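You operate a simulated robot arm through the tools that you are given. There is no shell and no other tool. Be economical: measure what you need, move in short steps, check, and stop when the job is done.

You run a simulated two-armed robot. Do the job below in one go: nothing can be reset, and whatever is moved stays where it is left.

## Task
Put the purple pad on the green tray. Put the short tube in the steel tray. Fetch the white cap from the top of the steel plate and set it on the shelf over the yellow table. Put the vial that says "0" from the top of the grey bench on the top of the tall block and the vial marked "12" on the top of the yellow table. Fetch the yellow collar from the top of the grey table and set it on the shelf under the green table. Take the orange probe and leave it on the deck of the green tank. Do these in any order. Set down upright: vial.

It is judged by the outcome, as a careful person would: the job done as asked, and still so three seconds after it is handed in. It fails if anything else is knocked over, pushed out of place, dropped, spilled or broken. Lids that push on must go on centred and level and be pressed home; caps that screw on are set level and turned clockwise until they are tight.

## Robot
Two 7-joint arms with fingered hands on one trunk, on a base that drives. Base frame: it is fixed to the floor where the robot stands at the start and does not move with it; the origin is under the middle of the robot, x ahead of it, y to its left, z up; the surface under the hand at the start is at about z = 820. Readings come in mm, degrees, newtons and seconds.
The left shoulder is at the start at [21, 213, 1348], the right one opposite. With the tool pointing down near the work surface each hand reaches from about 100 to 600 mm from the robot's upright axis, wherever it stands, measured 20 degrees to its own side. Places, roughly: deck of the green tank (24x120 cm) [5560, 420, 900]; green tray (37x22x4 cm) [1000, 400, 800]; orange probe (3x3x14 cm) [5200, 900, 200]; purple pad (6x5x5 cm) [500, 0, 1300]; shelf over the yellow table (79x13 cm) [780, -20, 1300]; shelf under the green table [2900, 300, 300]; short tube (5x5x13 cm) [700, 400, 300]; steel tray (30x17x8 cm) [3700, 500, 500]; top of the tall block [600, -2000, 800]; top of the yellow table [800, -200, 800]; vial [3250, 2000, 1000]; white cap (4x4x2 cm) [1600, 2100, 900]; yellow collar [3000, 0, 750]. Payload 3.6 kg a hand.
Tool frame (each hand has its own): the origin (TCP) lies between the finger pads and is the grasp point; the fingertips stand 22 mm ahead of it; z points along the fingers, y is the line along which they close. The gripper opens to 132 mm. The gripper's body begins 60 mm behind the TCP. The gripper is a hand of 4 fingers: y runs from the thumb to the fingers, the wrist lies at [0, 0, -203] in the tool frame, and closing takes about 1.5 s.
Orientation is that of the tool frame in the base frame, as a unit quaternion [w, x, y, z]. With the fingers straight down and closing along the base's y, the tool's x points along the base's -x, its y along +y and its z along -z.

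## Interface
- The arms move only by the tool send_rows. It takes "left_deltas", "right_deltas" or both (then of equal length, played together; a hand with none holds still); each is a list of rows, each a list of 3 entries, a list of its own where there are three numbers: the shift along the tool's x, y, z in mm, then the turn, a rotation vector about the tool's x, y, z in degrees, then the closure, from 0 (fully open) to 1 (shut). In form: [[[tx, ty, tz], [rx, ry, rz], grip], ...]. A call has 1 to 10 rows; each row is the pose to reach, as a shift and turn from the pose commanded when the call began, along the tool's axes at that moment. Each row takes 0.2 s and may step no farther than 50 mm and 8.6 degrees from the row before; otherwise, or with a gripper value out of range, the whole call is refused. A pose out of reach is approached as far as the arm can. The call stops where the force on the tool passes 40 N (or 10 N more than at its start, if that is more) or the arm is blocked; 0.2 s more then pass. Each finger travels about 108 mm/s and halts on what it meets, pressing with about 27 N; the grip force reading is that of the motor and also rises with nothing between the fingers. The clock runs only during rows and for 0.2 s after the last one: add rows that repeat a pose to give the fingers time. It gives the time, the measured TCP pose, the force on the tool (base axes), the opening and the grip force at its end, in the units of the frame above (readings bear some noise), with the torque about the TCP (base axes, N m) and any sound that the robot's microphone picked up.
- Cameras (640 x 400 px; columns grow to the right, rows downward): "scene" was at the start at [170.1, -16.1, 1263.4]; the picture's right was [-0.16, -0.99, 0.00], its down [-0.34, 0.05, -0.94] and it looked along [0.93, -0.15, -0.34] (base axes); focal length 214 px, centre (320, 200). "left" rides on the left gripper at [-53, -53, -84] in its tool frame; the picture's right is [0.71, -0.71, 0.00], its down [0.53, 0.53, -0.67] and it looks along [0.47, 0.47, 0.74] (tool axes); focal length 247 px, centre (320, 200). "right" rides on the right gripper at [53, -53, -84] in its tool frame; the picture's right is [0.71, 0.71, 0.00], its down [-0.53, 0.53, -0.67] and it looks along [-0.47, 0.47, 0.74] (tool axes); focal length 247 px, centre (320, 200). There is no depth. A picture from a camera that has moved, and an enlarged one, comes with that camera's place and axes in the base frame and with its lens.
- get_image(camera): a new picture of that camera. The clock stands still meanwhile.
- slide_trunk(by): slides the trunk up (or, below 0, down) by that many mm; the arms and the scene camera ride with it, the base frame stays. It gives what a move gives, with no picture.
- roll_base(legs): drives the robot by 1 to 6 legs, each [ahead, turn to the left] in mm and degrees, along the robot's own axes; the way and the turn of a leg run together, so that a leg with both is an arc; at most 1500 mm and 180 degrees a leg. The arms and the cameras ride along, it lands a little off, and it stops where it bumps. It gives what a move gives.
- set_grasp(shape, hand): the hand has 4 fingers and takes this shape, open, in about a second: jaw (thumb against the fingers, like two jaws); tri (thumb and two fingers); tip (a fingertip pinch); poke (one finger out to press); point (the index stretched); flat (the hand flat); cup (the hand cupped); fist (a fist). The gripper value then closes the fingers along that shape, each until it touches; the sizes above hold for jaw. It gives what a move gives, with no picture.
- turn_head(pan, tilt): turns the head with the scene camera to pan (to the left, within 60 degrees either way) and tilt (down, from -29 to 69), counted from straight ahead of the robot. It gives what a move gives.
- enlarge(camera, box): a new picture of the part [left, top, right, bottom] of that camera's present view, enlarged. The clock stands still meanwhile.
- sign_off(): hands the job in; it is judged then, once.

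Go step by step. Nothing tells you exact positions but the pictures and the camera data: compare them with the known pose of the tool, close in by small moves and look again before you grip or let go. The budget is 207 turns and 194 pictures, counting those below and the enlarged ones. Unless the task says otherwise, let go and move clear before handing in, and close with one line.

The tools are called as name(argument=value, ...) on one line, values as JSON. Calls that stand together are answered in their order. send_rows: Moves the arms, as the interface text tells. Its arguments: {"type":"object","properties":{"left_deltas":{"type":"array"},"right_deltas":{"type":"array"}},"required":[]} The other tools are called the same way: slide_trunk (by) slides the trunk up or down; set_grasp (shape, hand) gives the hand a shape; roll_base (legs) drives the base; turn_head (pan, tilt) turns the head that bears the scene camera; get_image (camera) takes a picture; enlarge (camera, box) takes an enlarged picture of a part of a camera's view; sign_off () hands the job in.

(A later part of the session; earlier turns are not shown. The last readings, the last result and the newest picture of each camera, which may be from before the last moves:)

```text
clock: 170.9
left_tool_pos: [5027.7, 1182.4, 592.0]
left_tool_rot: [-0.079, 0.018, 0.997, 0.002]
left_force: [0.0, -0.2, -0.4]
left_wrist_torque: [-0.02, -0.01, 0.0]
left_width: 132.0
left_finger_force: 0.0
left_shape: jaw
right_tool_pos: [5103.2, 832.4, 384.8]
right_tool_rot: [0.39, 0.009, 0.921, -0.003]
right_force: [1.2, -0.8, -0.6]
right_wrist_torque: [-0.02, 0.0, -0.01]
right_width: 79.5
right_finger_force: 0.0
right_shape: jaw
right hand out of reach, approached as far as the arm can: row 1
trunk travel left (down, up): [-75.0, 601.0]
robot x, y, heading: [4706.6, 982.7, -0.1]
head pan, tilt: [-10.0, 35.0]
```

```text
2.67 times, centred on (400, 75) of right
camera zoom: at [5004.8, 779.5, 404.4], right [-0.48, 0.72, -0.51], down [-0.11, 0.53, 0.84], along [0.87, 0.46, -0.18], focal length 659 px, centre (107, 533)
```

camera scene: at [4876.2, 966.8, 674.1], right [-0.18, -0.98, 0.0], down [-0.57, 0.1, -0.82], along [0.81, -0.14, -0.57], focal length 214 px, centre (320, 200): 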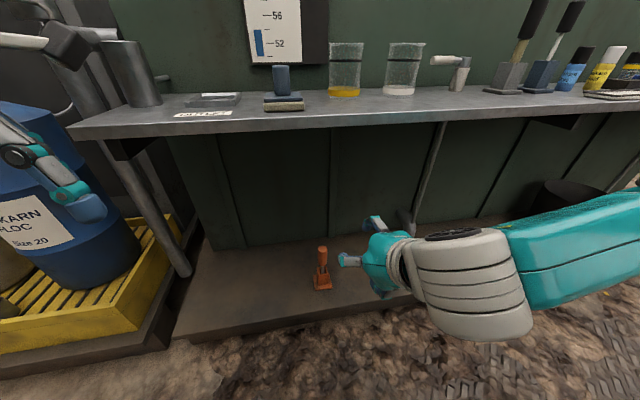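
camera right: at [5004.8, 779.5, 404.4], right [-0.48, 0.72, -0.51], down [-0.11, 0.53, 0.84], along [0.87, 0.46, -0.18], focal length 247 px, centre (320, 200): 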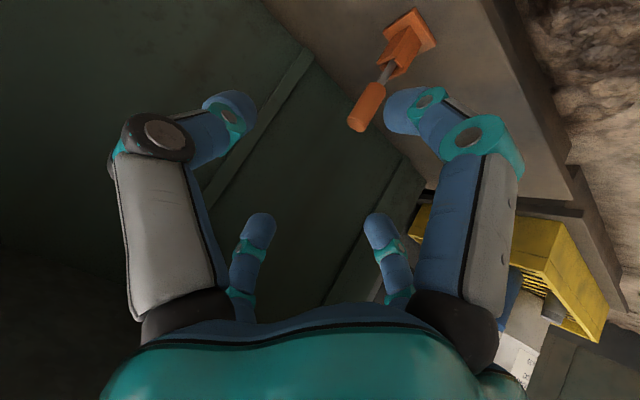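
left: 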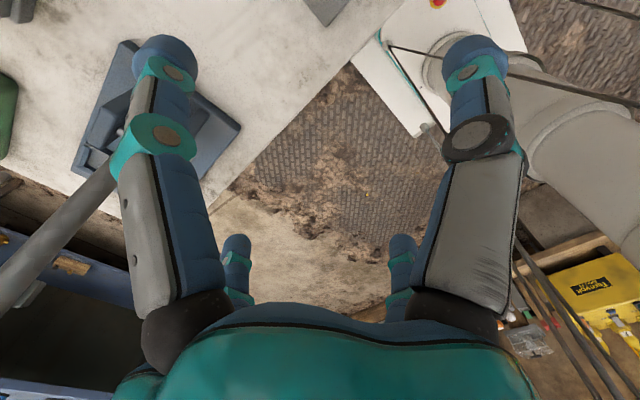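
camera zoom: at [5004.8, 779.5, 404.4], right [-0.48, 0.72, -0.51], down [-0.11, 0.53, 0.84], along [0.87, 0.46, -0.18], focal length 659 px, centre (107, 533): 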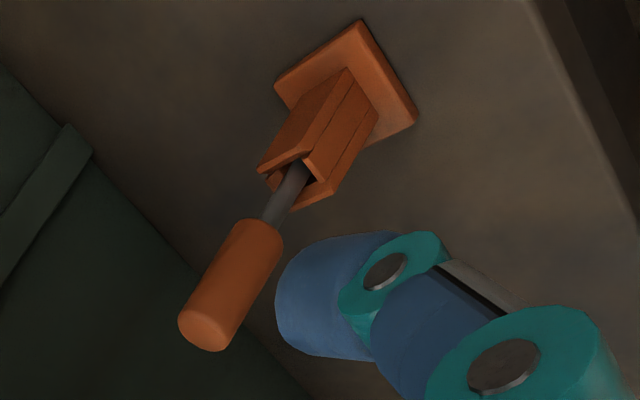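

The probe is a handle with a shaft standing in a socket: handle about 25 mm wide at (5242, 896), z 202–264. I'll come at it with the hand vertical, so straighten the hand, lower a bit and advance.

send_rows(right_deltas=[[[8, 0, -8], [0, 8, 0], 0.4], [[16, 0, -16], [0, 16, 0], 0.4], [[24, 0, -24], [0, 24, 0], 0.4], [[32, 0, -32], [0, 32, 0], 0.4], [[40, 0, -40], [0, 40, 0], 0.4], [[45, 0, -45], [0, 45, 0], 0.4]])

slide_trunk(by=-55)

roll_base(legs=[[100, 0]])

get_image(camera="scene")

```text
clock: 172.3
left_tool_pos: [5027.4, 1181.4, 593.6]
left_tool_rot: [-0.08, 0.018, 0.997, 0.002]
left_force: [0.3, 0.6, 0.3]
left_wrist_torque: [-0.01, 0.0, 0.01]
left_width: 132.0
left_finger_force: 0.0
left_shape: jaw
right_tool_pos: [5038.3, 833.2, 382.4]
right_tool_rot: [0.006, 0.007, 1.0, 0.003]
right_force: [-0.7, 0.3, 0.0]
right_wrist_torque: [-0.01, 0.01, -0.01]
right_width: 79.7
right_finger_force: 0.1
right_shape: jaw
trunk travel left (down, up): [-75.0, 601.0]
robot x, y, heading: [4706.2, 985.7, -0.1]
head pan, tilt: [-10.0, 35.0]
```

```text
clock: 173.2
left_tool_pos: [5026.7, 1182.4, 528.7]
left_tool_rot: [-0.099, 0.019, 0.995, 0.001]
left_force: [0.2, -0.1, 0.2]
left_wrist_torque: [-0.01, 0.02, 0.03]
left_width: 131.8
left_finger_force: 0.0
left_shape: jaw
right_tool_pos: [5037.7, 833.8, 329.8]
right_tool_rot: [0.008, 0.009, 1.0, 0.002]
right_force: [0.0, 0.4, -0.3]
right_wrist_torque: [0.02, 0.03, 0.03]
right_width: 79.7
right_finger_force: 0.1
right_shape: jaw
trunk travel left (down, up): [-20.0, 656.0]
robot x, y, heading: [4701.3, 982.9, -0.3]
head pan, tilt: [-10.0, 35.0]
```

```text
clock: 174.9
left_tool_pos: [5128.0, 1179.9, 531.5]
left_tool_rot: [-0.098, 0.023, 0.995, -0.003]
left_force: [-11.0, 4.8, 8.4]
left_wrist_torque: [-1.01, -1.23, 0.37]
left_width: 131.9
left_finger_force: 0.1
left_shape: jaw
right_tool_pos: [5141.8, 833.8, 329.1]
right_tool_rot: [0.008, 0.009, 1.0, 0.002]
right_force: [0.2, -0.1, -0.3]
right_wrist_torque: [-0.04, 0.01, -0.01]
right_width: 79.7
right_finger_force: 0.2
right_shape: jaw
trunk travel left (down, up): [-20.0, 656.0]
robot x, y, heading: [4806.7, 981.5, -0.1]
head pan, tilt: [-10.0, 35.0]
stopped in leg 1: the force on the tool passed its limit at 41 N (the readings are from after the stop); the commanded pose is now the measured one
```

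```text
121 pictures are left
camera scene: at [4979.1, 966.6, 619.1], right [-0.18, -0.98, 0.0], down [-0.56, 0.1, -0.82], along [0.81, -0.14, -0.57], focal length 214 px, centre (320, 200)
```

scene: 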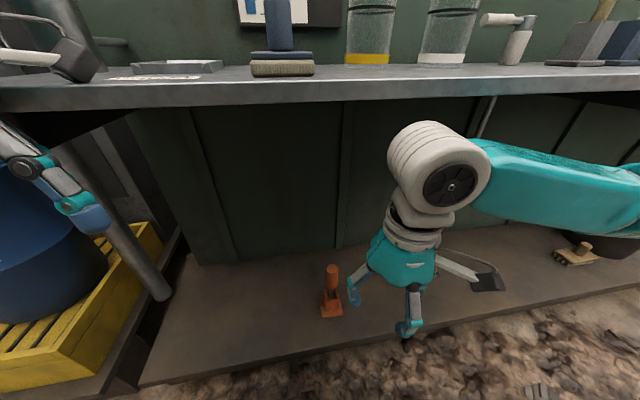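

The left hand brushed the ledge's leg on that side; I'll draw it back at once. Nothing appears moved.

send_rows(left_deltas=[[[40, -10, 0], [0, 0, 0], 0], [[80, -30, 0], [0, 0, 0], 0], [[110, -50, 0], [0, 0, 0], 0]])

turn_head(pan=25, tilt=30)

get_image(camera="scene")

```text
clock: 175.7
left_tool_pos: [5127.2, 1181.0, 531.6]
left_tool_rot: [-0.098, 0.023, 0.995, -0.002]
left_force: [-16.0, 3.6, 8.0]
left_wrist_torque: [-0.96, -1.56, -0.01]
left_width: 131.8
left_finger_force: 0.2
left_shape: jaw
left hand out of reach, approached as far as the arm can: row 1, 2, 3
right_tool_pos: [5141.3, 833.3, 329.7]
right_tool_rot: [0.008, 0.008, 1.0, 0.002]
right_force: [0.3, -0.5, -0.2]
right_wrist_torque: [-0.01, 0.01, 0.02]
right_width: 79.7
right_finger_force: 0.1
right_shape: jaw
trunk travel left (down, up): [-20.0, 656.0]
robot x, y, heading: [4809.6, 983.9, -0.3]
head pan, tilt: [-10.0, 35.0]
```

```text
clock: 176.7
left_tool_pos: [5128.5, 1179.8, 531.0]
left_tool_rot: [-0.098, 0.022, 0.995, -0.002]
left_force: [-20.0, 2.0, 5.7]
left_wrist_torque: [-0.76, -1.6, -0.19]
left_width: 132.0
left_finger_force: 0.1
left_shape: jaw
right_tool_pos: [5140.6, 833.4, 328.9]
right_tool_rot: [0.008, 0.009, 1.0, 0.001]
right_force: [-0.3, 0.5, -0.2]
right_wrist_torque: [0.01, -0.01, 0.01]
right_width: 79.8
right_finger_force: 0.1
right_shape: jaw
trunk travel left (down, up): [-20.0, 656.0]
robot x, y, heading: [4805.8, 982.2, 0.1]
head pan, tilt: [25.0, 30.0]
```

```text
120 pictures are left
camera scene: at [4974.3, 1020.0, 627.2], right [0.42, -0.91, 0.0], down [-0.45, -0.21, -0.87], along [0.79, 0.36, -0.5], focal length 214 px, centre (320, 200)
```

scene: 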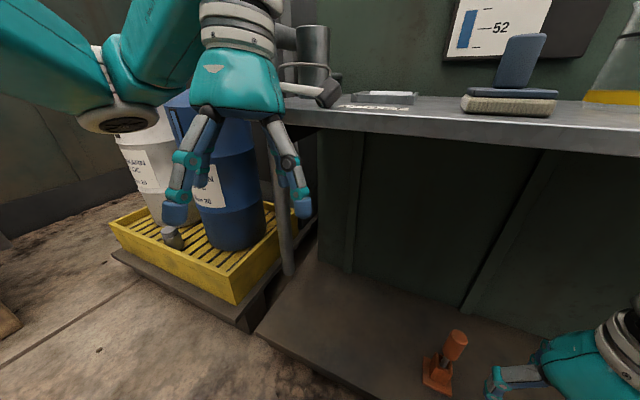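

The left hand presses on the ledge's corner and can't fold further. I'll back the base slightly, then swing the left hand outward and down, away from the ledge.

roll_base(legs=[[-90, 0]])

send_rows(left_deltas=[[[0, 35, 25], [0, 0, 0], 0], [[0, 70, 50], [0, 0, 0], 0], [[20, 105, 75], [0, 0, 0], 0], [[50, 130, 100], [0, 0, 0], 0], [[90, 150, 110], [0, 0, 0], 0]])

get_image(camera="scene")

```text
clock: 177.8
left_tool_pos: [5038.0, 1181.3, 531.9]
left_tool_rot: [-0.1, 0.021, 0.995, -0.002]
left_force: [-0.4, 0.1, 0.1]
left_wrist_torque: [0.02, 0.03, 0.02]
left_width: 131.9
left_finger_force: 0.1
left_shape: jaw
right_tool_pos: [5050.0, 834.2, 330.1]
right_tool_rot: [0.006, 0.009, 1.0, 0.001]
right_force: [0.9, 0.0, 0.0]
right_wrist_torque: [0.02, -0.03, 0.04]
right_width: 79.6
right_finger_force: 0.0
right_shape: jaw
trunk travel left (down, up): [-20.0, 656.0]
robot x, y, heading: [4715.6, 981.3, -0.6]
head pan, tilt: [25.0, 30.0]
```

```text
clock: 179.0
left_tool_pos: [4978.9, 1353.8, 413.8]
left_tool_rot: [-0.099, 0.023, 0.995, -0.002]
left_force: [0.0, 0.0, 0.4]
left_wrist_torque: [-0.03, 0.02, 0.01]
left_width: 131.8
left_finger_force: 0.1
left_shape: jaw
left hand out of reach, approached as far as the arm can: row 1, 2, 3, 4, 5
right_tool_pos: [5050.3, 833.4, 329.9]
right_tool_rot: [0.007, 0.009, 1.0, 0.002]
right_force: [-0.1, 0.1, 0.4]
right_wrist_torque: [-0.01, 0.04, 0.0]
right_width: 79.6
right_finger_force: 0.1
right_shape: jaw
trunk travel left (down, up): [-20.0, 656.0]
robot x, y, heading: [4714.9, 982.9, -0.0]
head pan, tilt: [25.0, 30.0]
```

```text
119 pictures are left
camera scene: at [4883.1, 1020.3, 626.9], right [0.42, -0.91, 0.0], down [-0.45, -0.21, -0.87], along [0.79, 0.36, -0.5], focal length 214 px, centre (320, 200)
```

scene: 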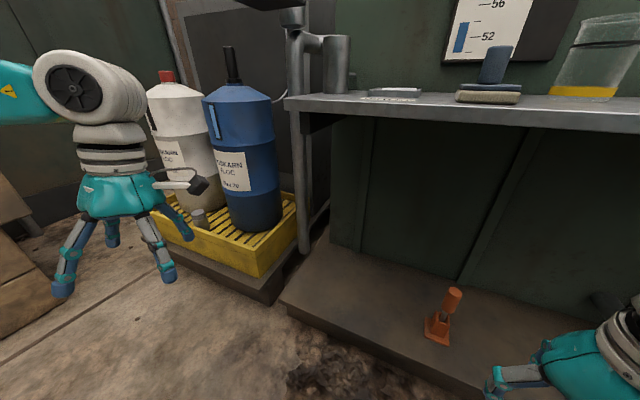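

The left hand is clear now. I'll advance again.

roll_base(legs=[[90, 0]])

turn_head(pan=-10, tilt=40)

enlarge(camera="scene", box=[260, 160, 500, 340])

get_image(camera="right")

```text
clock: 180.1
left_tool_pos: [5067.7, 1352.3, 413.0]
left_tool_rot: [-0.099, 0.021, 0.995, -0.002]
left_force: [0.5, 0.4, 0.3]
left_wrist_torque: [-0.04, 0.0, 0.0]
left_width: 132.0
left_finger_force: 0.1
left_shape: jaw
right_tool_pos: [5140.2, 833.6, 330.4]
right_tool_rot: [0.008, 0.007, 1.0, 0.001]
right_force: [-0.5, 0.1, 0.2]
right_wrist_torque: [-0.01, 0.01, -0.02]
right_width: 79.6
right_finger_force: 0.1
right_shape: jaw
trunk travel left (down, up): [-20.0, 656.0]
robot x, y, heading: [4804.4, 984.8, 0.0]
head pan, tilt: [25.0, 30.0]
```

```text
clock: 181.1
left_tool_pos: [5069.2, 1353.7, 415.3]
left_tool_rot: [-0.099, 0.021, 0.995, -0.002]
left_force: [0.2, 0.4, -0.6]
left_wrist_torque: [0.01, -0.02, 0.0]
left_width: 131.8
left_finger_force: 0.1
left_shape: jaw
right_tool_pos: [5140.3, 834.4, 331.3]
right_tool_rot: [0.007, 0.007, 1.0, 0.003]
right_force: [-1.2, 0.1, 0.5]
right_wrist_torque: [0.01, -0.02, -0.01]
right_width: 80.0
right_finger_force: 0.1
right_shape: jaw
trunk travel left (down, up): [-20.0, 656.0]
robot x, y, heading: [4807.7, 981.3, 0.1]
head pan, tilt: [-10.0, 40.0]
```

```text
2.22 times, centred on (380, 250) of scene
camera zoom: at [4975.4, 967.4, 611.6], right [-0.17, -0.98, 0.0], down [-0.63, 0.11, -0.77], along [0.75, -0.13, -0.64], focal length 477 px, centre (187, 89)
```

zoom: 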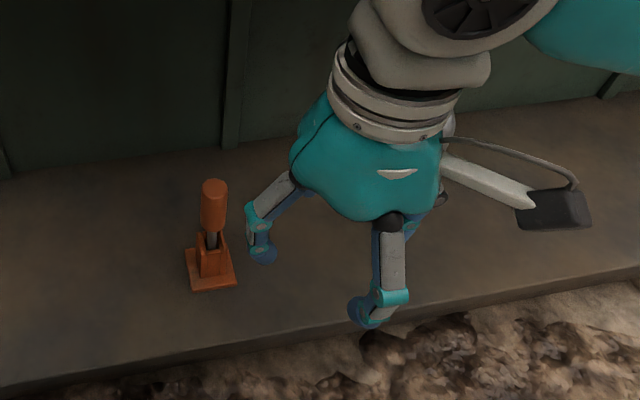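

```text
117 pictures are left
camera right: at [5084.4, 781.0, 412.7], right [-0.7, 0.72, -0.01], down [0.52, 0.52, 0.68], along [0.49, 0.47, -0.73], focal length 247 px, centre (320, 200)
```

right: 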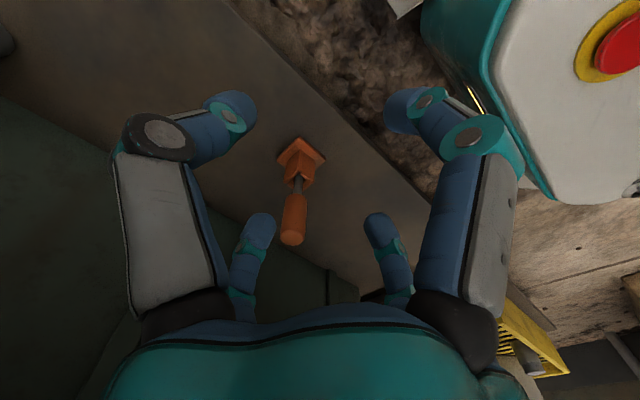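

The handle is confirmed at (5242, 895). I'll go over it and look once more before descending.

send_rows(right_deltas=[[[-35, 20, 0], [0, 0, 0], 0.4], [[-70, 40, 0], [0, 0, 0], 0.4], [[-102, 61, 10], [0, 0, 0], 0.4]])

get_image(camera="right")

enlarge(camera="scene", box=[240, 140, 440, 300])

```text
clock: 181.9
left_tool_pos: [5069.1, 1353.8, 414.4]
left_tool_rot: [-0.1, 0.02, 0.995, -0.003]
left_force: [-0.7, 0.0, -0.1]
left_wrist_torque: [0.03, 0.0, 0.0]
left_width: 131.9
left_finger_force: 0.0
left_shape: jaw
right_tool_pos: [5241.8, 893.1, 319.6]
right_tool_rot: [0.006, 0.007, 1.0, 0.002]
right_force: [0.4, -0.1, 0.1]
right_wrist_torque: [0.0, 0.0, -0.03]
right_width: 79.8
right_finger_force: 0.0
right_shape: jaw
trunk travel left (down, up): [-20.0, 656.0]
robot x, y, heading: [4807.2, 980.1, -0.0]
head pan, tilt: [-10.0, 40.0]
```

```text
116 pictures are left
camera right: at [5185.3, 840.3, 401.8], right [-0.7, 0.72, -0.01], down [0.52, 0.52, 0.68], along [0.49, 0.47, -0.74], focal length 247 px, centre (320, 200)
```

right: 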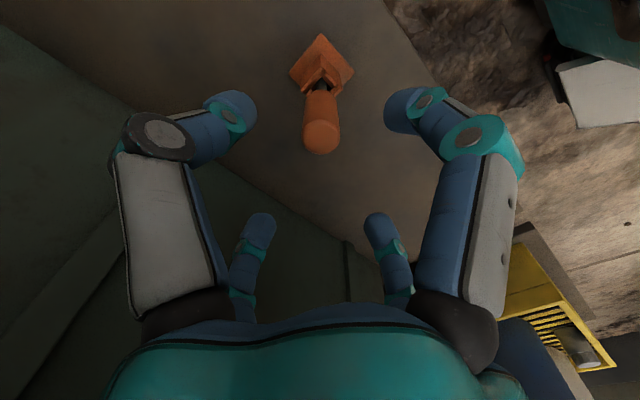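

```text
2.50 times, centred on (340, 220) of scene
camera zoom: at [4975.3, 967.3, 611.6], right [-0.17, -0.98, 0.0], down [-0.63, 0.11, -0.77], along [0.75, -0.13, -0.64], focal length 536 px, centre (270, 150)
```

zoom: 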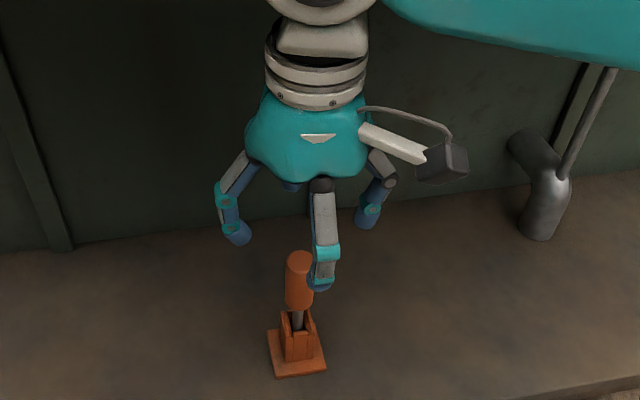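

Aligned. I'll descend 82 mm and close.

send_rows(right_deltas=[[[1, 1, 25], [0, 0, 0], 0.4], [[1, 1, 50], [0, 0, 0], 0.4], [[1, 1, 70], [0, 0, 0], 0.4], [[1, 1, 82], [0, 0, 0], 0.4], [[1, 1, 82], [0, 0, 0], 0.4]])

get_image(camera="right")

```text
clock: 183.1
left_tool_pos: [5069.1, 1352.6, 414.2]
left_tool_rot: [-0.099, 0.021, 0.995, -0.003]
left_force: [0.3, 1.4, 0.3]
left_wrist_torque: [0.0, 0.0, -0.01]
left_width: 132.1
left_finger_force: 0.1
left_shape: jaw
right_tool_pos: [5242.9, 895.1, 238.3]
right_tool_rot: [0.007, 0.007, 1.0, 0.002]
right_force: [0.3, 0.4, 1.0]
right_wrist_torque: [-0.02, 0.0, 0.02]
right_width: 79.6
right_finger_force: 0.0
right_shape: jaw
trunk travel left (down, up): [-20.0, 656.0]
robot x, y, heading: [4807.2, 985.6, -0.2]
head pan, tilt: [-10.0, 40.0]
```

```text
114 pictures are left
camera right: at [5186.9, 842.1, 321.3], right [-0.7, 0.72, -0.01], down [0.52, 0.52, 0.68], along [0.49, 0.47, -0.73], focal length 247 px, centre (320, 200)
```

right: 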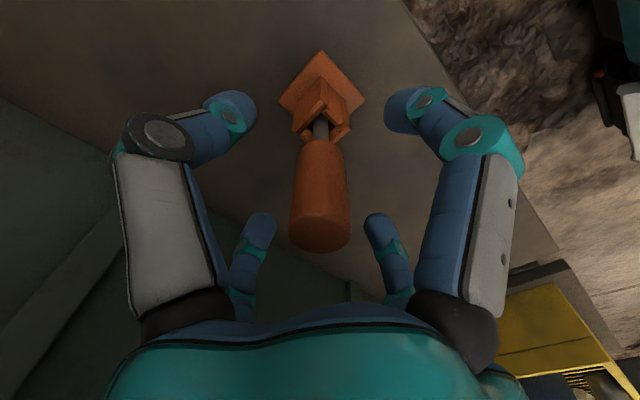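

Centred between the fingers. Closing, then lifting straight up.

send_rows(right_deltas=[[[0, 0, 0], [0, 0, 0], 0.7], [[0, 0, 0], [0, 0, 0], 1], [[0, 0, 0], [0, 0, 0], 1], [[0, 0, 0], [0, 0, 0], 1], [[0, 0, 0], [0, 0, 0], 1], [[0, 0, -20], [0, 0, 0], 1], [[0, 0, -45], [0, 0, 0], 1], [[0, 0, -75], [0, 0, 0], 1]])

get_image(camera="scene")

get_image(camera="right")

```text
clock: 184.9
left_tool_pos: [5067.3, 1351.8, 413.3]
left_tool_rot: [-0.098, 0.021, 0.995, -0.003]
left_force: [-0.7, -0.7, -0.7]
left_wrist_torque: [-0.01, 0.0, 0.01]
left_width: 131.9
left_finger_force: 0.1
left_shape: jaw
right_tool_pos: [5245.8, 895.5, 315.8]
right_tool_rot: [0.007, 0.007, 1.0, 0.002]
right_force: [1.0, 0.4, -0.2]
right_wrist_torque: [0.02, -0.02, -0.03]
right_width: 19.2
right_finger_force: 27.0
right_shape: jaw
trunk travel left (down, up): [-20.0, 656.0]
robot x, y, heading: [4806.5, 979.8, -0.3]
head pan, tilt: [-10.0, 40.0]
```

```text
113 pictures are left
camera scene: at [4975.5, 967.4, 611.5], right [-0.17, -0.98, 0.0], down [-0.63, 0.11, -0.77], along [0.75, -0.13, -0.64], focal length 214 px, centre (320, 200)
```

scene: 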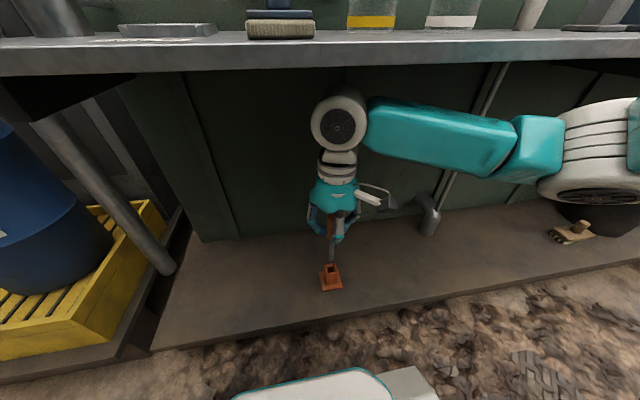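

```text
112 pictures are left
camera right: at [5189.4, 840.8, 398.0], right [-0.7, 0.72, -0.01], down [0.52, 0.52, 0.68], along [0.49, 0.47, -0.74], focal length 247 px, centre (320, 200)
```

right: 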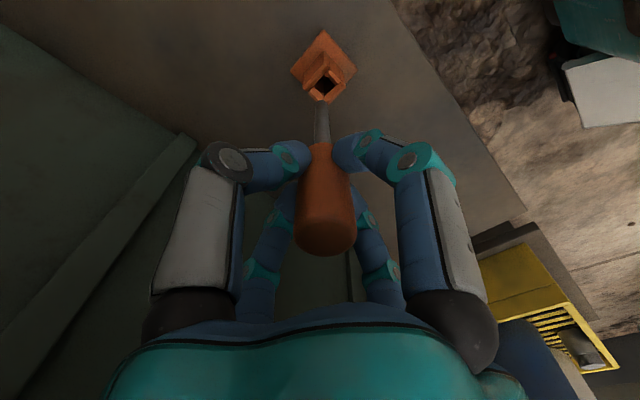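

enlarge(camera="right", box=[270, 20, 380, 160])

enlarge(camera="scene", box=[280, 60, 400, 300])

```text
2.86 times, centred on (325, 90) of right
camera zoom: at [5189.4, 840.8, 398.0], right [-0.7, 0.72, -0.01], down [0.52, 0.52, 0.68], along [0.49, 0.47, -0.74], focal length 706 px, centre (306, 514)
```

zoom: 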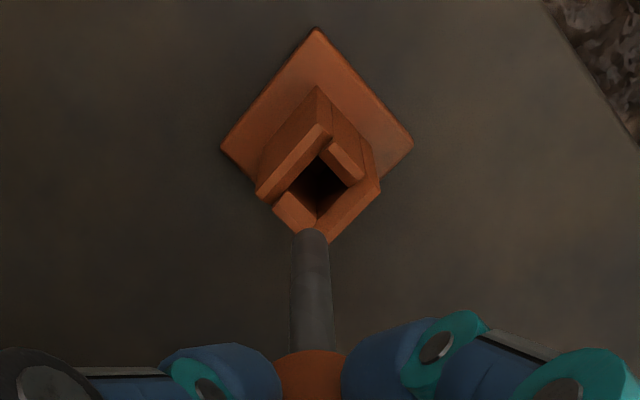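

```text
1.67 times, centred on (340, 180) of scene
camera zoom: at [4975.5, 967.4, 611.5], right [-0.17, -0.98, 0.0], down [-0.63, 0.11, -0.77], along [0.75, -0.13, -0.64], focal length 358 px, centre (287, 233)
```

zoom: 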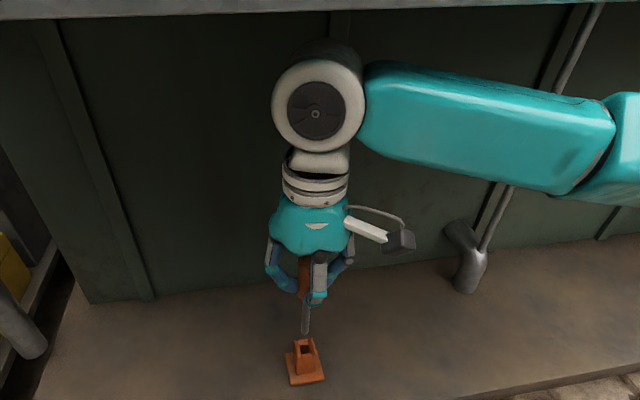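

The shaft is free of the socket. I'll back out, then raise the trunk for the deck.

roll_base(legs=[[-110, 0]])

roll_base(legs=[[-100, 0]])

slide_trunk(by=400)

slide_trunk(by=120)

turn_head(pan=-15, tilt=25)

get_image(camera="scene")

```text
clock: 186.1
left_tool_pos: [4953.8, 1353.9, 413.8]
left_tool_rot: [-0.101, 0.02, 0.995, -0.002]
left_force: [0.5, 1.5, 0.4]
left_wrist_torque: [-0.03, -0.01, 0.0]
left_width: 132.1
left_finger_force: 0.1
left_shape: jaw
right_tool_pos: [5132.8, 895.2, 315.5]
right_tool_rot: [0.007, 0.007, 1.0, 0.001]
right_force: [-0.2, -1.0, 0.0]
right_wrist_torque: [0.01, 0.01, 0.0]
right_width: 19.1
right_finger_force: 26.9
right_shape: jaw
trunk travel left (down, up): [-20.0, 656.0]
robot x, y, heading: [4691.2, 983.5, -0.3]
head pan, tilt: [-10.0, 40.0]
```

```text
clock: 187.3
left_tool_pos: [4853.6, 1353.9, 414.3]
left_tool_rot: [-0.101, 0.019, 0.995, -0.002]
left_force: [-0.4, 0.1, 0.0]
left_wrist_torque: [0.0, 0.04, 0.01]
left_width: 132.0
left_finger_force: 0.1
left_shape: jaw
right_tool_pos: [5032.9, 893.6, 316.4]
right_tool_rot: [0.008, 0.006, 1.0, 0.001]
right_force: [-0.8, -1.3, -1.0]
right_wrist_torque: [0.0, -0.03, 0.0]
right_width: 19.2
right_finger_force: 26.9
right_shape: jaw
trunk travel left (down, up): [-20.0, 656.0]
robot x, y, heading: [4594.7, 985.9, 0.3]
head pan, tilt: [-10.0, 40.0]
```

```text
clock: 191.1
left_tool_pos: [4854.4, 1354.2, 815.2]
left_tool_rot: [-0.1, 0.02, 0.995, -0.002]
left_force: [-0.4, -0.3, -0.1]
left_wrist_torque: [-0.02, 0.01, -0.02]
left_width: 131.9
left_finger_force: 0.0
left_shape: jaw
right_tool_pos: [5031.3, 895.9, 717.1]
right_tool_rot: [0.007, 0.007, 1.0, 0.002]
right_force: [-1.0, 1.0, -0.8]
right_wrist_torque: [0.03, 0.0, 0.0]
right_width: 19.4
right_finger_force: 27.7
right_shape: jaw
trunk travel left (down, up): [-420.0, 256.0]
robot x, y, heading: [4591.7, 980.9, 0.2]
head pan, tilt: [-10.0, 40.0]
```

```text
clock: 192.6
left_tool_pos: [4854.0, 1352.6, 935.7]
left_tool_rot: [-0.1, 0.019, 0.995, -0.004]
left_force: [-1.1, -0.2, 0.5]
left_wrist_torque: [-0.02, 0.04, 0.04]
left_width: 132.1
left_finger_force: 0.0
left_shape: jaw
right_tool_pos: [5032.0, 894.9, 836.4]
right_tool_rot: [0.007, 0.006, 1.0, 0.002]
right_force: [-0.8, -0.2, -0.8]
right_wrist_torque: [-0.04, 0.02, 0.01]
right_width: 19.1
right_finger_force: 26.8
right_shape: jaw
trunk travel left (down, up): [-540.0, 136.0]
robot x, y, heading: [4590.5, 982.4, 0.4]
head pan, tilt: [-10.0, 40.0]
```

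```text
clock: 193.4
left_tool_pos: [4853.5, 1353.3, 936.2]
left_tool_rot: [-0.1, 0.019, 0.995, -0.003]
left_force: [-1.1, -0.2, 0.5]
left_wrist_torque: [0.03, 0.01, 0.03]
left_width: 131.7
left_finger_force: 0.1
left_shape: jaw
right_tool_pos: [5031.0, 894.2, 836.6]
right_tool_rot: [0.006, 0.006, 1.0, 0.002]
right_force: [-0.6, -0.5, -0.1]
right_wrist_torque: [0.0, 0.04, 0.01]
right_width: 19.3
right_finger_force: 27.0
right_shape: jaw
trunk travel left (down, up): [-540.0, 136.0]
robot x, y, heading: [4596.0, 980.9, 0.3]
head pan, tilt: [-15.0, 25.0]
```

```text
109 pictures are left
camera scene: at [4759.4, 958.4, 1169.7], right [-0.26, -0.97, 0.0], down [-0.41, 0.11, -0.91], along [0.88, -0.23, -0.42], focal length 214 px, centre (320, 200)
```

scene: 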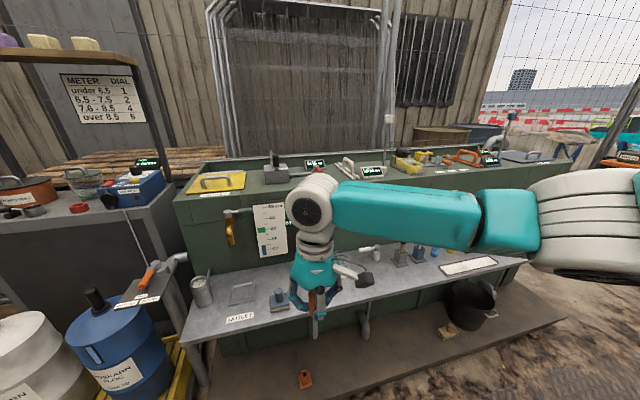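

Deck's front strip is visible beyond the arm. I'll raise the hand, swing it to y≈800 and tip it forward 70° so that the probe can be laid down.

send_rows(right_deltas=[[[-10, -10, -40], [0, -4, 0], 1], [[-20, -20, -80], [0, -12, 0], 1], [[-30, -30, -120], [0, -20, 0], 1], [[-45, -45, -140], [0, -28, 0], 1], [[-60, -60, -150], [0, -36, 0], 1], [[-75, -75, -150], [0, -44, 0], 1], [[-90, -85, -150], [0, -52, 0], 1], [[-100, -95, -150], [0, -60, 0], 1], [[-110, -95, -150], [0, -68, 0], 1], [[-110, -95, -150], [0, -70, 0], 1]])

get_image(camera="scene")

get_image(camera="right")

```text
clock: 195.6
left_tool_pos: [4853.1, 1352.5, 934.7]
left_tool_rot: [-0.1, 0.019, 0.995, -0.002]
left_force: [-0.1, -0.5, 0.5]
left_wrist_torque: [0.0, 0.01, 0.02]
left_width: 132.0
left_finger_force: 0.1
left_shape: jaw
right_tool_pos: [5138.3, 797.8, 987.4]
right_tool_rot: [0.581, 0.007, 0.814, -0.002]
right_force: [0.6, -0.4, -1.0]
right_wrist_torque: [0.01, -0.01, -0.01]
right_width: 19.1
right_finger_force: 26.6
right_shape: jaw
trunk travel left (down, up): [-540.0, 136.0]
robot x, y, heading: [4591.7, 978.9, 0.1]
head pan, tilt: [-15.0, 25.0]
```

```text
108 pictures are left
camera scene: at [4759.2, 958.3, 1169.8], right [-0.26, -0.97, 0.0], down [-0.41, 0.11, -0.91], along [0.88, -0.23, -0.42], focal length 214 px, centre (320, 200)
```

scene: 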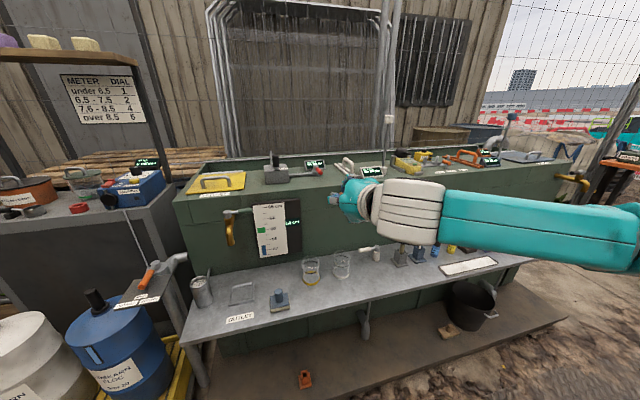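

```text
107 pictures are left
camera right: at [5040.8, 745.1, 963.7], right [-0.22, 0.71, -0.67], down [-0.45, 0.53, 0.72], along [0.86, 0.46, 0.21], focal length 247 px, centre (320, 200)
```

right: 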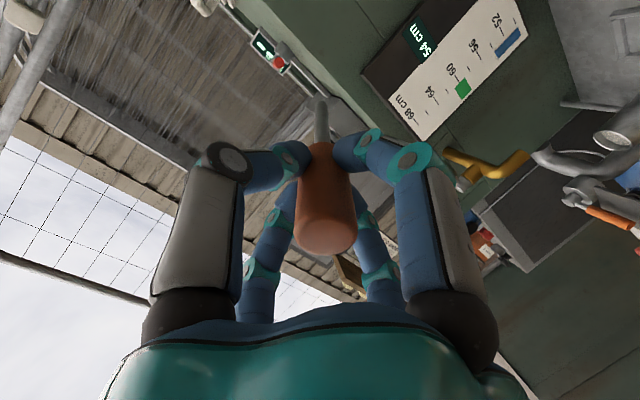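

enlarge(camera="scene", box=[230, 130, 400, 220])

enlarge(camera="scene", box=[380, 130, 600, 220])

```text
3.76 times, centred on (315, 175) of scene
camera zoom: at [4759.2, 958.3, 1169.8], right [-0.26, -0.97, 0.0], down [-0.41, 0.11, -0.91], along [0.88, -0.23, -0.42], focal length 807 px, centre (339, 294)
```

zoom: 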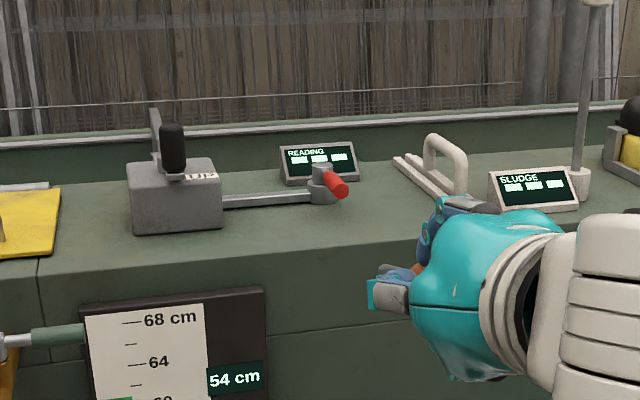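

```text
2.91 times, centred on (490, 175) of scene
camera zoom: at [4759.2, 958.3, 1169.8], right [-0.26, -0.97, 0.0], down [-0.41, 0.11, -0.91], along [0.88, -0.23, -0.42], focal length 624 px, centre (-174, 273)
```

zoom: 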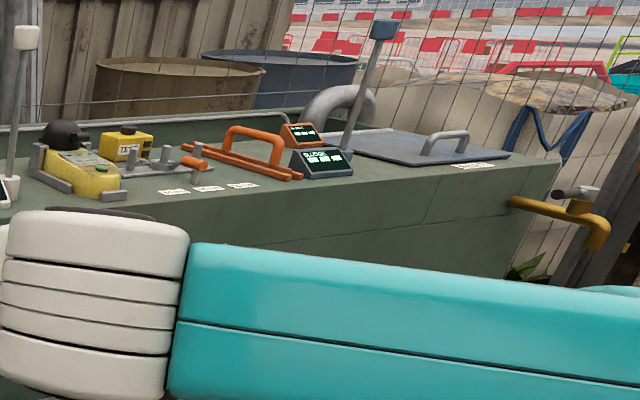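

There's free deck between the red handle and the white rails, around y 665, x 5490–5620, z≈870. I'll line up at y 665, lower the trunk a little and advance.

slide_trunk(by=-80)

send_rows(right_deltas=[[[-20, -35, -10], [0, 0, 0], 1], [[-40, -75, -10], [0, 0, 0], 1], [[-60, -110, -10], [0, 0, 0], 1], [[-70, -133, -10], [0, 0, 0], 1]])

roll_base(legs=[[120, 0]])

roll_base(legs=[[110, 0]])

get_image(camera="scene")

```text
clock: 196.7
left_tool_pos: [4853.8, 1353.2, 855.9]
left_tool_rot: [-0.1, 0.02, 0.995, -0.003]
left_force: [0.3, 0.4, 0.1]
left_wrist_torque: [-0.03, -0.04, 0.02]
left_width: 132.0
left_finger_force: 0.1
left_shape: jaw
right_tool_pos: [5139.2, 797.3, 908.1]
right_tool_rot: [0.58, 0.007, 0.814, -0.003]
right_force: [-0.5, -0.2, -0.8]
right_wrist_torque: [0.01, 0.0, 0.02]
right_width: 19.0
right_finger_force: 26.8
right_shape: jaw
trunk travel left (down, up): [-460.0, 216.0]
robot x, y, heading: [4593.3, 979.2, 0.2]
head pan, tilt: [-15.0, 25.0]
```

```text
clock: 197.7
left_tool_pos: [4853.3, 1353.2, 855.1]
left_tool_rot: [-0.099, 0.019, 0.995, -0.002]
left_force: [0.4, -0.1, -0.2]
left_wrist_torque: [-0.03, 0.0, -0.02]
left_width: 131.9
left_finger_force: 0.0
left_shape: jaw
right_tool_pos: [5149.1, 661.9, 976.5]
right_tool_rot: [0.579, 0.005, 0.815, -0.001]
right_force: [-0.1, -1.0, -0.7]
right_wrist_torque: [-0.01, 0.03, 0.02]
right_width: 18.9
right_finger_force: 27.0
right_shape: jaw
trunk travel left (down, up): [-460.0, 216.0]
robot x, y, heading: [4588.4, 985.1, 0.2]
head pan, tilt: [-15.0, 25.0]
```

```text
clock: 199.0
left_tool_pos: [4976.0, 1354.3, 854.9]
left_tool_rot: [-0.101, 0.019, 0.995, -0.002]
left_force: [0.6, 0.9, 0.1]
left_wrist_torque: [-0.02, 0.02, 0.0]
left_width: 131.9
left_finger_force: 0.1
left_shape: jaw
right_tool_pos: [5273.0, 664.6, 974.9]
right_tool_rot: [0.578, 0.005, 0.816, -0.001]
right_force: [0.4, -0.3, -1.1]
right_wrist_torque: [0.01, 0.02, -0.01]
right_width: 18.9
right_finger_force: 26.9
right_shape: jaw
trunk travel left (down, up): [-460.0, 216.0]
robot x, y, heading: [4715.3, 984.3, 0.4]
head pan, tilt: [-15.0, 25.0]
```

```text
clock: 200.2
left_tool_pos: [5089.2, 1355.1, 854.5]
left_tool_rot: [-0.101, 0.017, 0.995, -0.003]
left_force: [-0.1, -0.9, 0.5]
left_wrist_torque: [0.04, 0.0, -0.03]
left_width: 132.0
left_finger_force: 0.0
left_shape: jaw
right_tool_pos: [5386.9, 665.9, 975.5]
right_tool_rot: [0.578, 0.005, 0.816, -0.002]
right_force: [0.4, -0.6, 0.0]
right_wrist_torque: [-0.04, -0.01, 0.02]
right_width: 18.9
right_finger_force: 26.8
right_shape: jaw
trunk travel left (down, up): [-460.0, 216.0]
robot x, y, heading: [4830.1, 979.9, 0.3]
head pan, tilt: [-15.0, 25.0]
```

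```text
104 pictures are left
camera scene: at [4996.6, 959.8, 1088.4], right [-0.25, -0.97, 0.0], down [-0.41, 0.11, -0.91], along [0.88, -0.23, -0.43], focal length 214 px, centre (320, 200)
```

scene: 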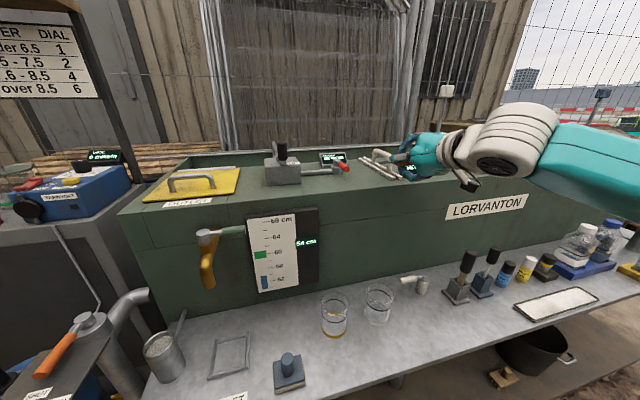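

enlarge(camera="scene", box=[310, 130, 470, 230])

enlarge(camera="right", box=[120, 0, 600, 300])

```text
4.00 times, centred on (390, 180) of scene
camera zoom: at [4996.6, 959.8, 1088.4], right [-0.25, -0.97, 0.0], down [-0.41, 0.11, -0.91], along [0.88, -0.23, -0.43], focal length 858 px, centre (40, 280)
```

zoom: 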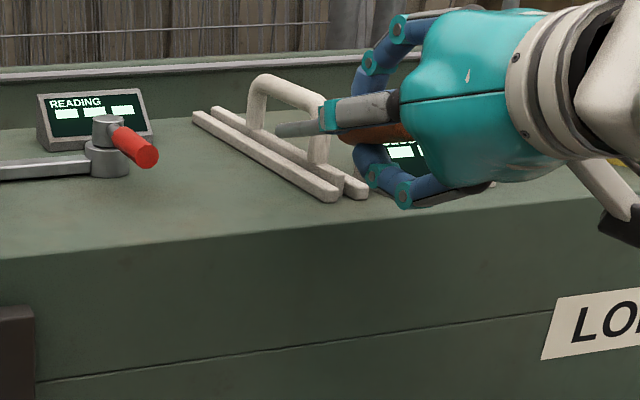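

```text
1.33 times, centred on (360, 150) of right
camera zoom: at [5289.3, 613.2, 952.2], right [-0.23, 0.71, -0.66], down [-0.45, 0.53, 0.72], along [0.86, 0.46, 0.2], focal length 329 px, centre (267, 267)
```

zoom: 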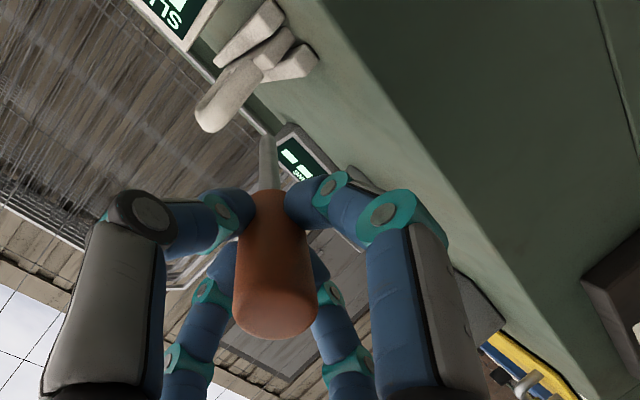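

The free patch is y 620–725, x 5480–5640. I'll move over it at TCP (5522, 668) and then look.

send_rows(right_deltas=[[[-15, 1, 42], [0, 0, 0], 1], [[-30, 2, 85], [0, 0, 0], 1], [[-45, 2, 127], [0, 0, 0], 1], [[-17, 2, 137], [0, 0, 0], 1]])

enlarge(camera="scene", box=[310, 130, 470, 230])

get_image(camera="right")

```text
clock: 201.2
left_tool_pos: [5085.3, 1357.7, 857.5]
left_tool_rot: [-0.098, 0.018, 0.995, -0.004]
left_force: [0.7, 0.0, -0.3]
left_wrist_torque: [0.0, 0.01, -0.02]
left_width: 132.0
left_finger_force: 0.0
left_shape: jaw
right_tool_pos: [5521.5, 670.0, 960.9]
right_tool_rot: [0.589, 0.0, 0.808, 0.0]
right_force: [-2.7, 4.6, 30.6]
right_wrist_torque: [-1.02, 0.26, -0.09]
right_width: 19.3
right_finger_force: 26.8
right_shape: jaw
trunk travel left (down, up): [-460.0, 216.0]
robot x, y, heading: [4828.9, 982.3, 0.6]
head pan, tilt: [-15.0, 25.0]
```

```text
4.00 times, centred on (390, 180) of scene
camera zoom: at [4991.5, 961.7, 1089.8], right [-0.25, -0.97, 0.0], down [-0.41, 0.1, -0.91], along [0.88, -0.23, -0.42], focal length 858 px, centre (40, 280)
```

zoom: 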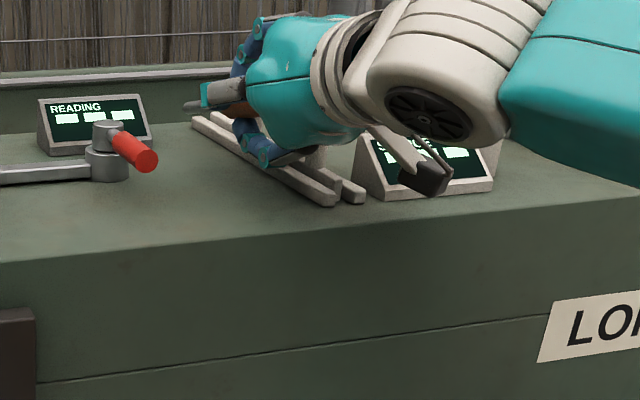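

```text
100 pictures are left
camera right: at [5424.7, 617.3, 934.6], right [-0.22, 0.71, -0.67], down [-0.47, 0.53, 0.71], along [0.85, 0.47, 0.22], focal length 247 px, centre (320, 200)
```

right: 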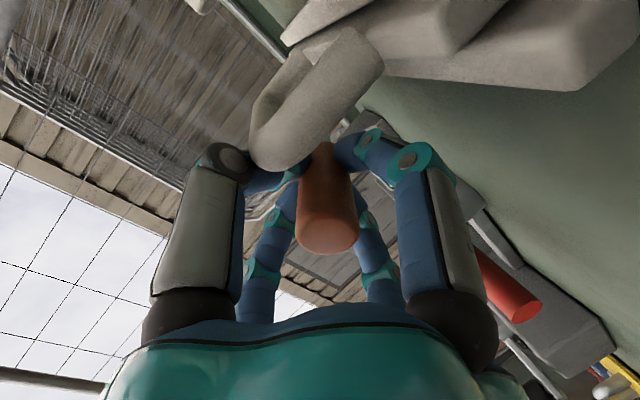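

I touched the rails: my deck height was too low. Re-triangulating gives deck z≈905, front edge x≈5400, rails at y≈640–665. I'll lift off and back.

send_rows(right_deltas=[[[-45, 0, -15], [0, 0, 0], 1], [[-60, 10, -55], [0, 0, 0], 1], [[-60, 30, -95], [0, 0, 0], 1], [[-60, 48, -105], [0, 0, 0], 1]])

enlarge(camera="scene", box=[310, 110, 470, 230])

get_image(camera="right")

```text
clock: 202.2
left_tool_pos: [5087.2, 1354.7, 856.3]
left_tool_rot: [-0.1, 0.018, 0.995, -0.002]
left_force: [-0.6, 0.7, -0.3]
left_wrist_torque: [0.01, 0.03, -0.01]
left_width: 131.8
left_finger_force: 0.0
left_shape: jaw
right_tool_pos: [5443.0, 715.4, 1038.4]
right_tool_rot: [0.579, 0.004, 0.815, 0.0]
right_force: [0.7, 0.0, -0.5]
right_wrist_torque: [0.0, 0.0, 0.0]
right_width: 19.2
right_finger_force: 27.1
right_shape: jaw
trunk travel left (down, up): [-460.0, 216.0]
robot x, y, heading: [4829.0, 982.7, 0.5]
head pan, tilt: [-15.0, 25.0]
```

```text
3.33 times, centred on (390, 170) of scene
camera zoom: at [4994.7, 959.9, 1088.7], right [-0.25, -0.97, 0.0], down [-0.41, 0.11, -0.91], along [0.88, -0.23, -0.42], focal length 715 px, centre (87, 300)
```

zoom: 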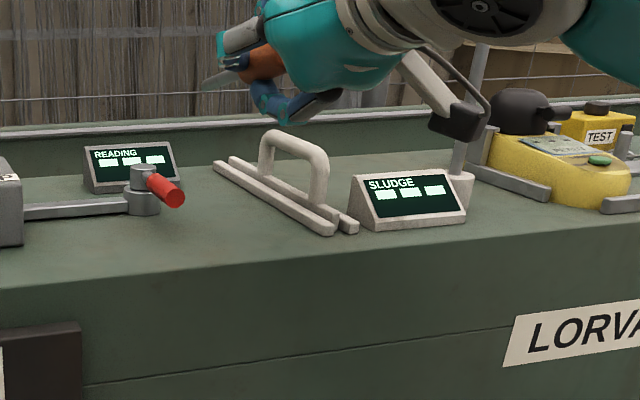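

```text
98 pictures are left
camera right: at [5345.1, 662.7, 1015.4], right [-0.23, 0.71, -0.67], down [-0.45, 0.53, 0.72], along [0.86, 0.46, 0.2], focal length 247 px, centre (320, 200)
```

right: 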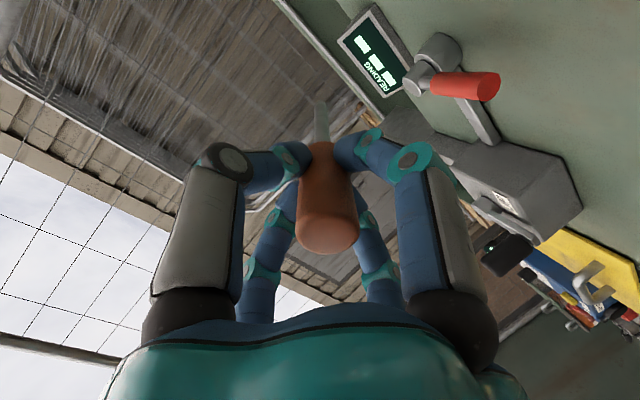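

Nothing moved. The current column (5443, 715) lies between the red handle and the rails, so I'll descend here carefully.

send_rows(right_deltas=[[[28, 0, 10], [0, 0, 0], 1], [[56, 0, 20], [0, 0, 0], 1], [[66, 0, 23], [0, 0, 0], 1]])

enlarge(camera="scene", box=[310, 130, 430, 220])

get_image(camera="right")

```text
clock: 203.0
left_tool_pos: [5086.9, 1355.1, 856.5]
left_tool_rot: [-0.1, 0.019, 0.995, -0.002]
left_force: [0.3, -0.3, 0.3]
left_wrist_torque: [0.0, -0.01, 0.05]
left_width: 132.3
left_finger_force: 0.1
left_shape: jaw
right_tool_pos: [5441.4, 716.8, 969.6]
right_tool_rot: [0.579, 0.004, 0.815, -0.001]
right_force: [-0.7, 0.0, -0.8]
right_wrist_torque: [-0.01, 0.03, 0.04]
right_width: 19.0
right_finger_force: 27.4
right_shape: jaw
trunk travel left (down, up): [-460.0, 216.0]
robot x, y, heading: [4823.5, 979.4, 0.5]
head pan, tilt: [-15.0, 25.0]
```

```text
4.44 times, centred on (370, 175) of scene
camera zoom: at [4994.5, 959.7, 1088.8], right [-0.25, -0.97, 0.0], down [-0.41, 0.11, -0.91], along [0.88, -0.23, -0.42], focal length 953 px, centre (98, 311)
```

zoom: 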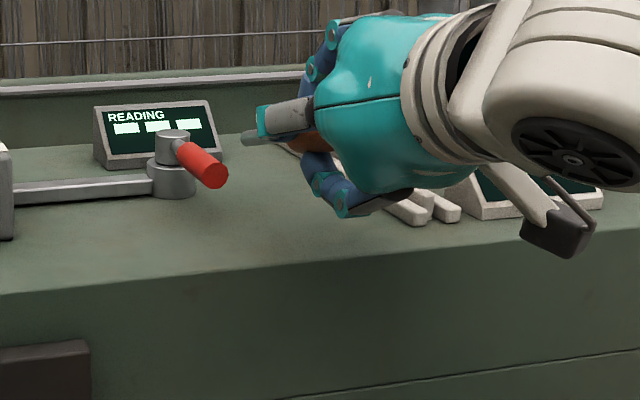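

```text
96 pictures are left
camera right: at [5343.4, 664.9, 946.0], right [-0.23, 0.71, -0.67], down [-0.45, 0.53, 0.72], along [0.86, 0.46, 0.2], focal length 247 px, centre (320, 200)
```

right: 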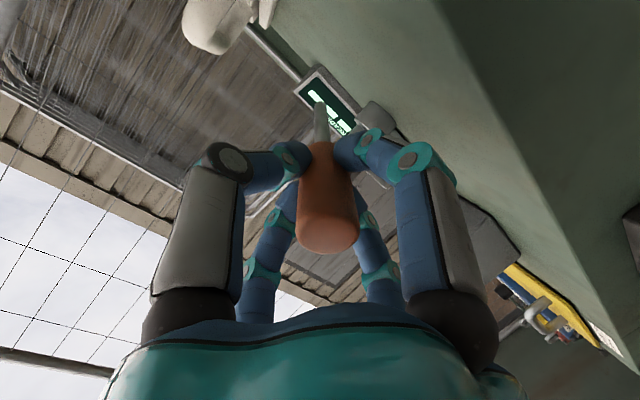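

send_rows(right_deltas=[[[9, 0, 3], [0, 0, 0], 1], [[19, 0, 7], [0, 0, 0], 1]])

send_rows(right_deltas=[[[5, 0, 2], [0, 0, 0], 1], [[10, 0, 3], [0, 0, 0], 1]])

enlarge(camera="scene", box=[310, 130, 430, 220])

```text
clock: 203.6
left_tool_pos: [5087.4, 1354.7, 855.3]
left_tool_rot: [-0.099, 0.018, 0.995, -0.003]
left_force: [0.1, -0.7, -0.3]
left_wrist_torque: [0.0, 0.0, 0.02]
left_width: 132.0
left_finger_force: 0.0
left_shape: jaw
right_tool_pos: [5443.4, 716.9, 950.0]
right_tool_rot: [0.579, 0.004, 0.815, -0.001]
right_force: [0.4, 0.5, -0.6]
right_wrist_torque: [0.04, 0.02, 0.01]
right_width: 19.0
right_finger_force: 26.7
right_shape: jaw
trunk travel left (down, up): [-460.0, 216.0]
robot x, y, heading: [4829.5, 981.0, 0.5]
head pan, tilt: [-15.0, 25.0]
```

```text
clock: 204.2
left_tool_pos: [5085.9, 1355.6, 857.8]
left_tool_rot: [-0.099, 0.018, 0.995, -0.002]
left_force: [-0.4, 0.8, 0.3]
left_wrist_torque: [0.03, 0.01, -0.04]
left_width: 132.0
left_finger_force: 0.0
left_shape: jaw
right_tool_pos: [5443.4, 715.5, 940.2]
right_tool_rot: [0.58, 0.005, 0.814, -0.001]
right_force: [0.0, -0.6, 2.2]
right_wrist_torque: [0.0, 0.01, 0.01]
right_width: 18.9
right_finger_force: 27.1
right_shape: jaw
trunk travel left (down, up): [-460.0, 216.0]
robot x, y, heading: [4826.7, 980.1, -0.0]
head pan, tilt: [-15.0, 25.0]
```

```text
4.44 times, centred on (370, 175) of scene
camera zoom: at [4994.3, 959.8, 1088.9], right [-0.25, -0.97, 0.0], down [-0.41, 0.11, -0.91], along [0.88, -0.23, -0.42], focal length 953 px, centre (98, 311)
```

zoom: 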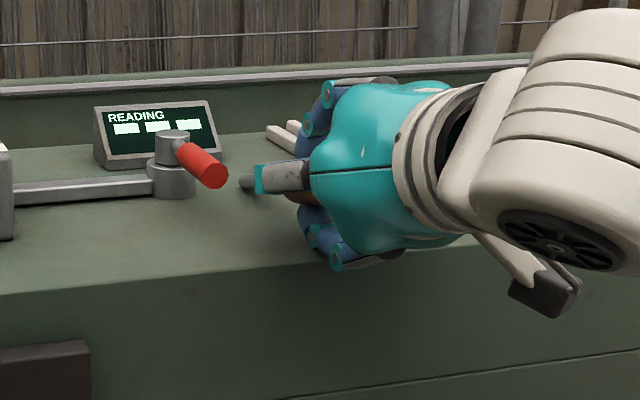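

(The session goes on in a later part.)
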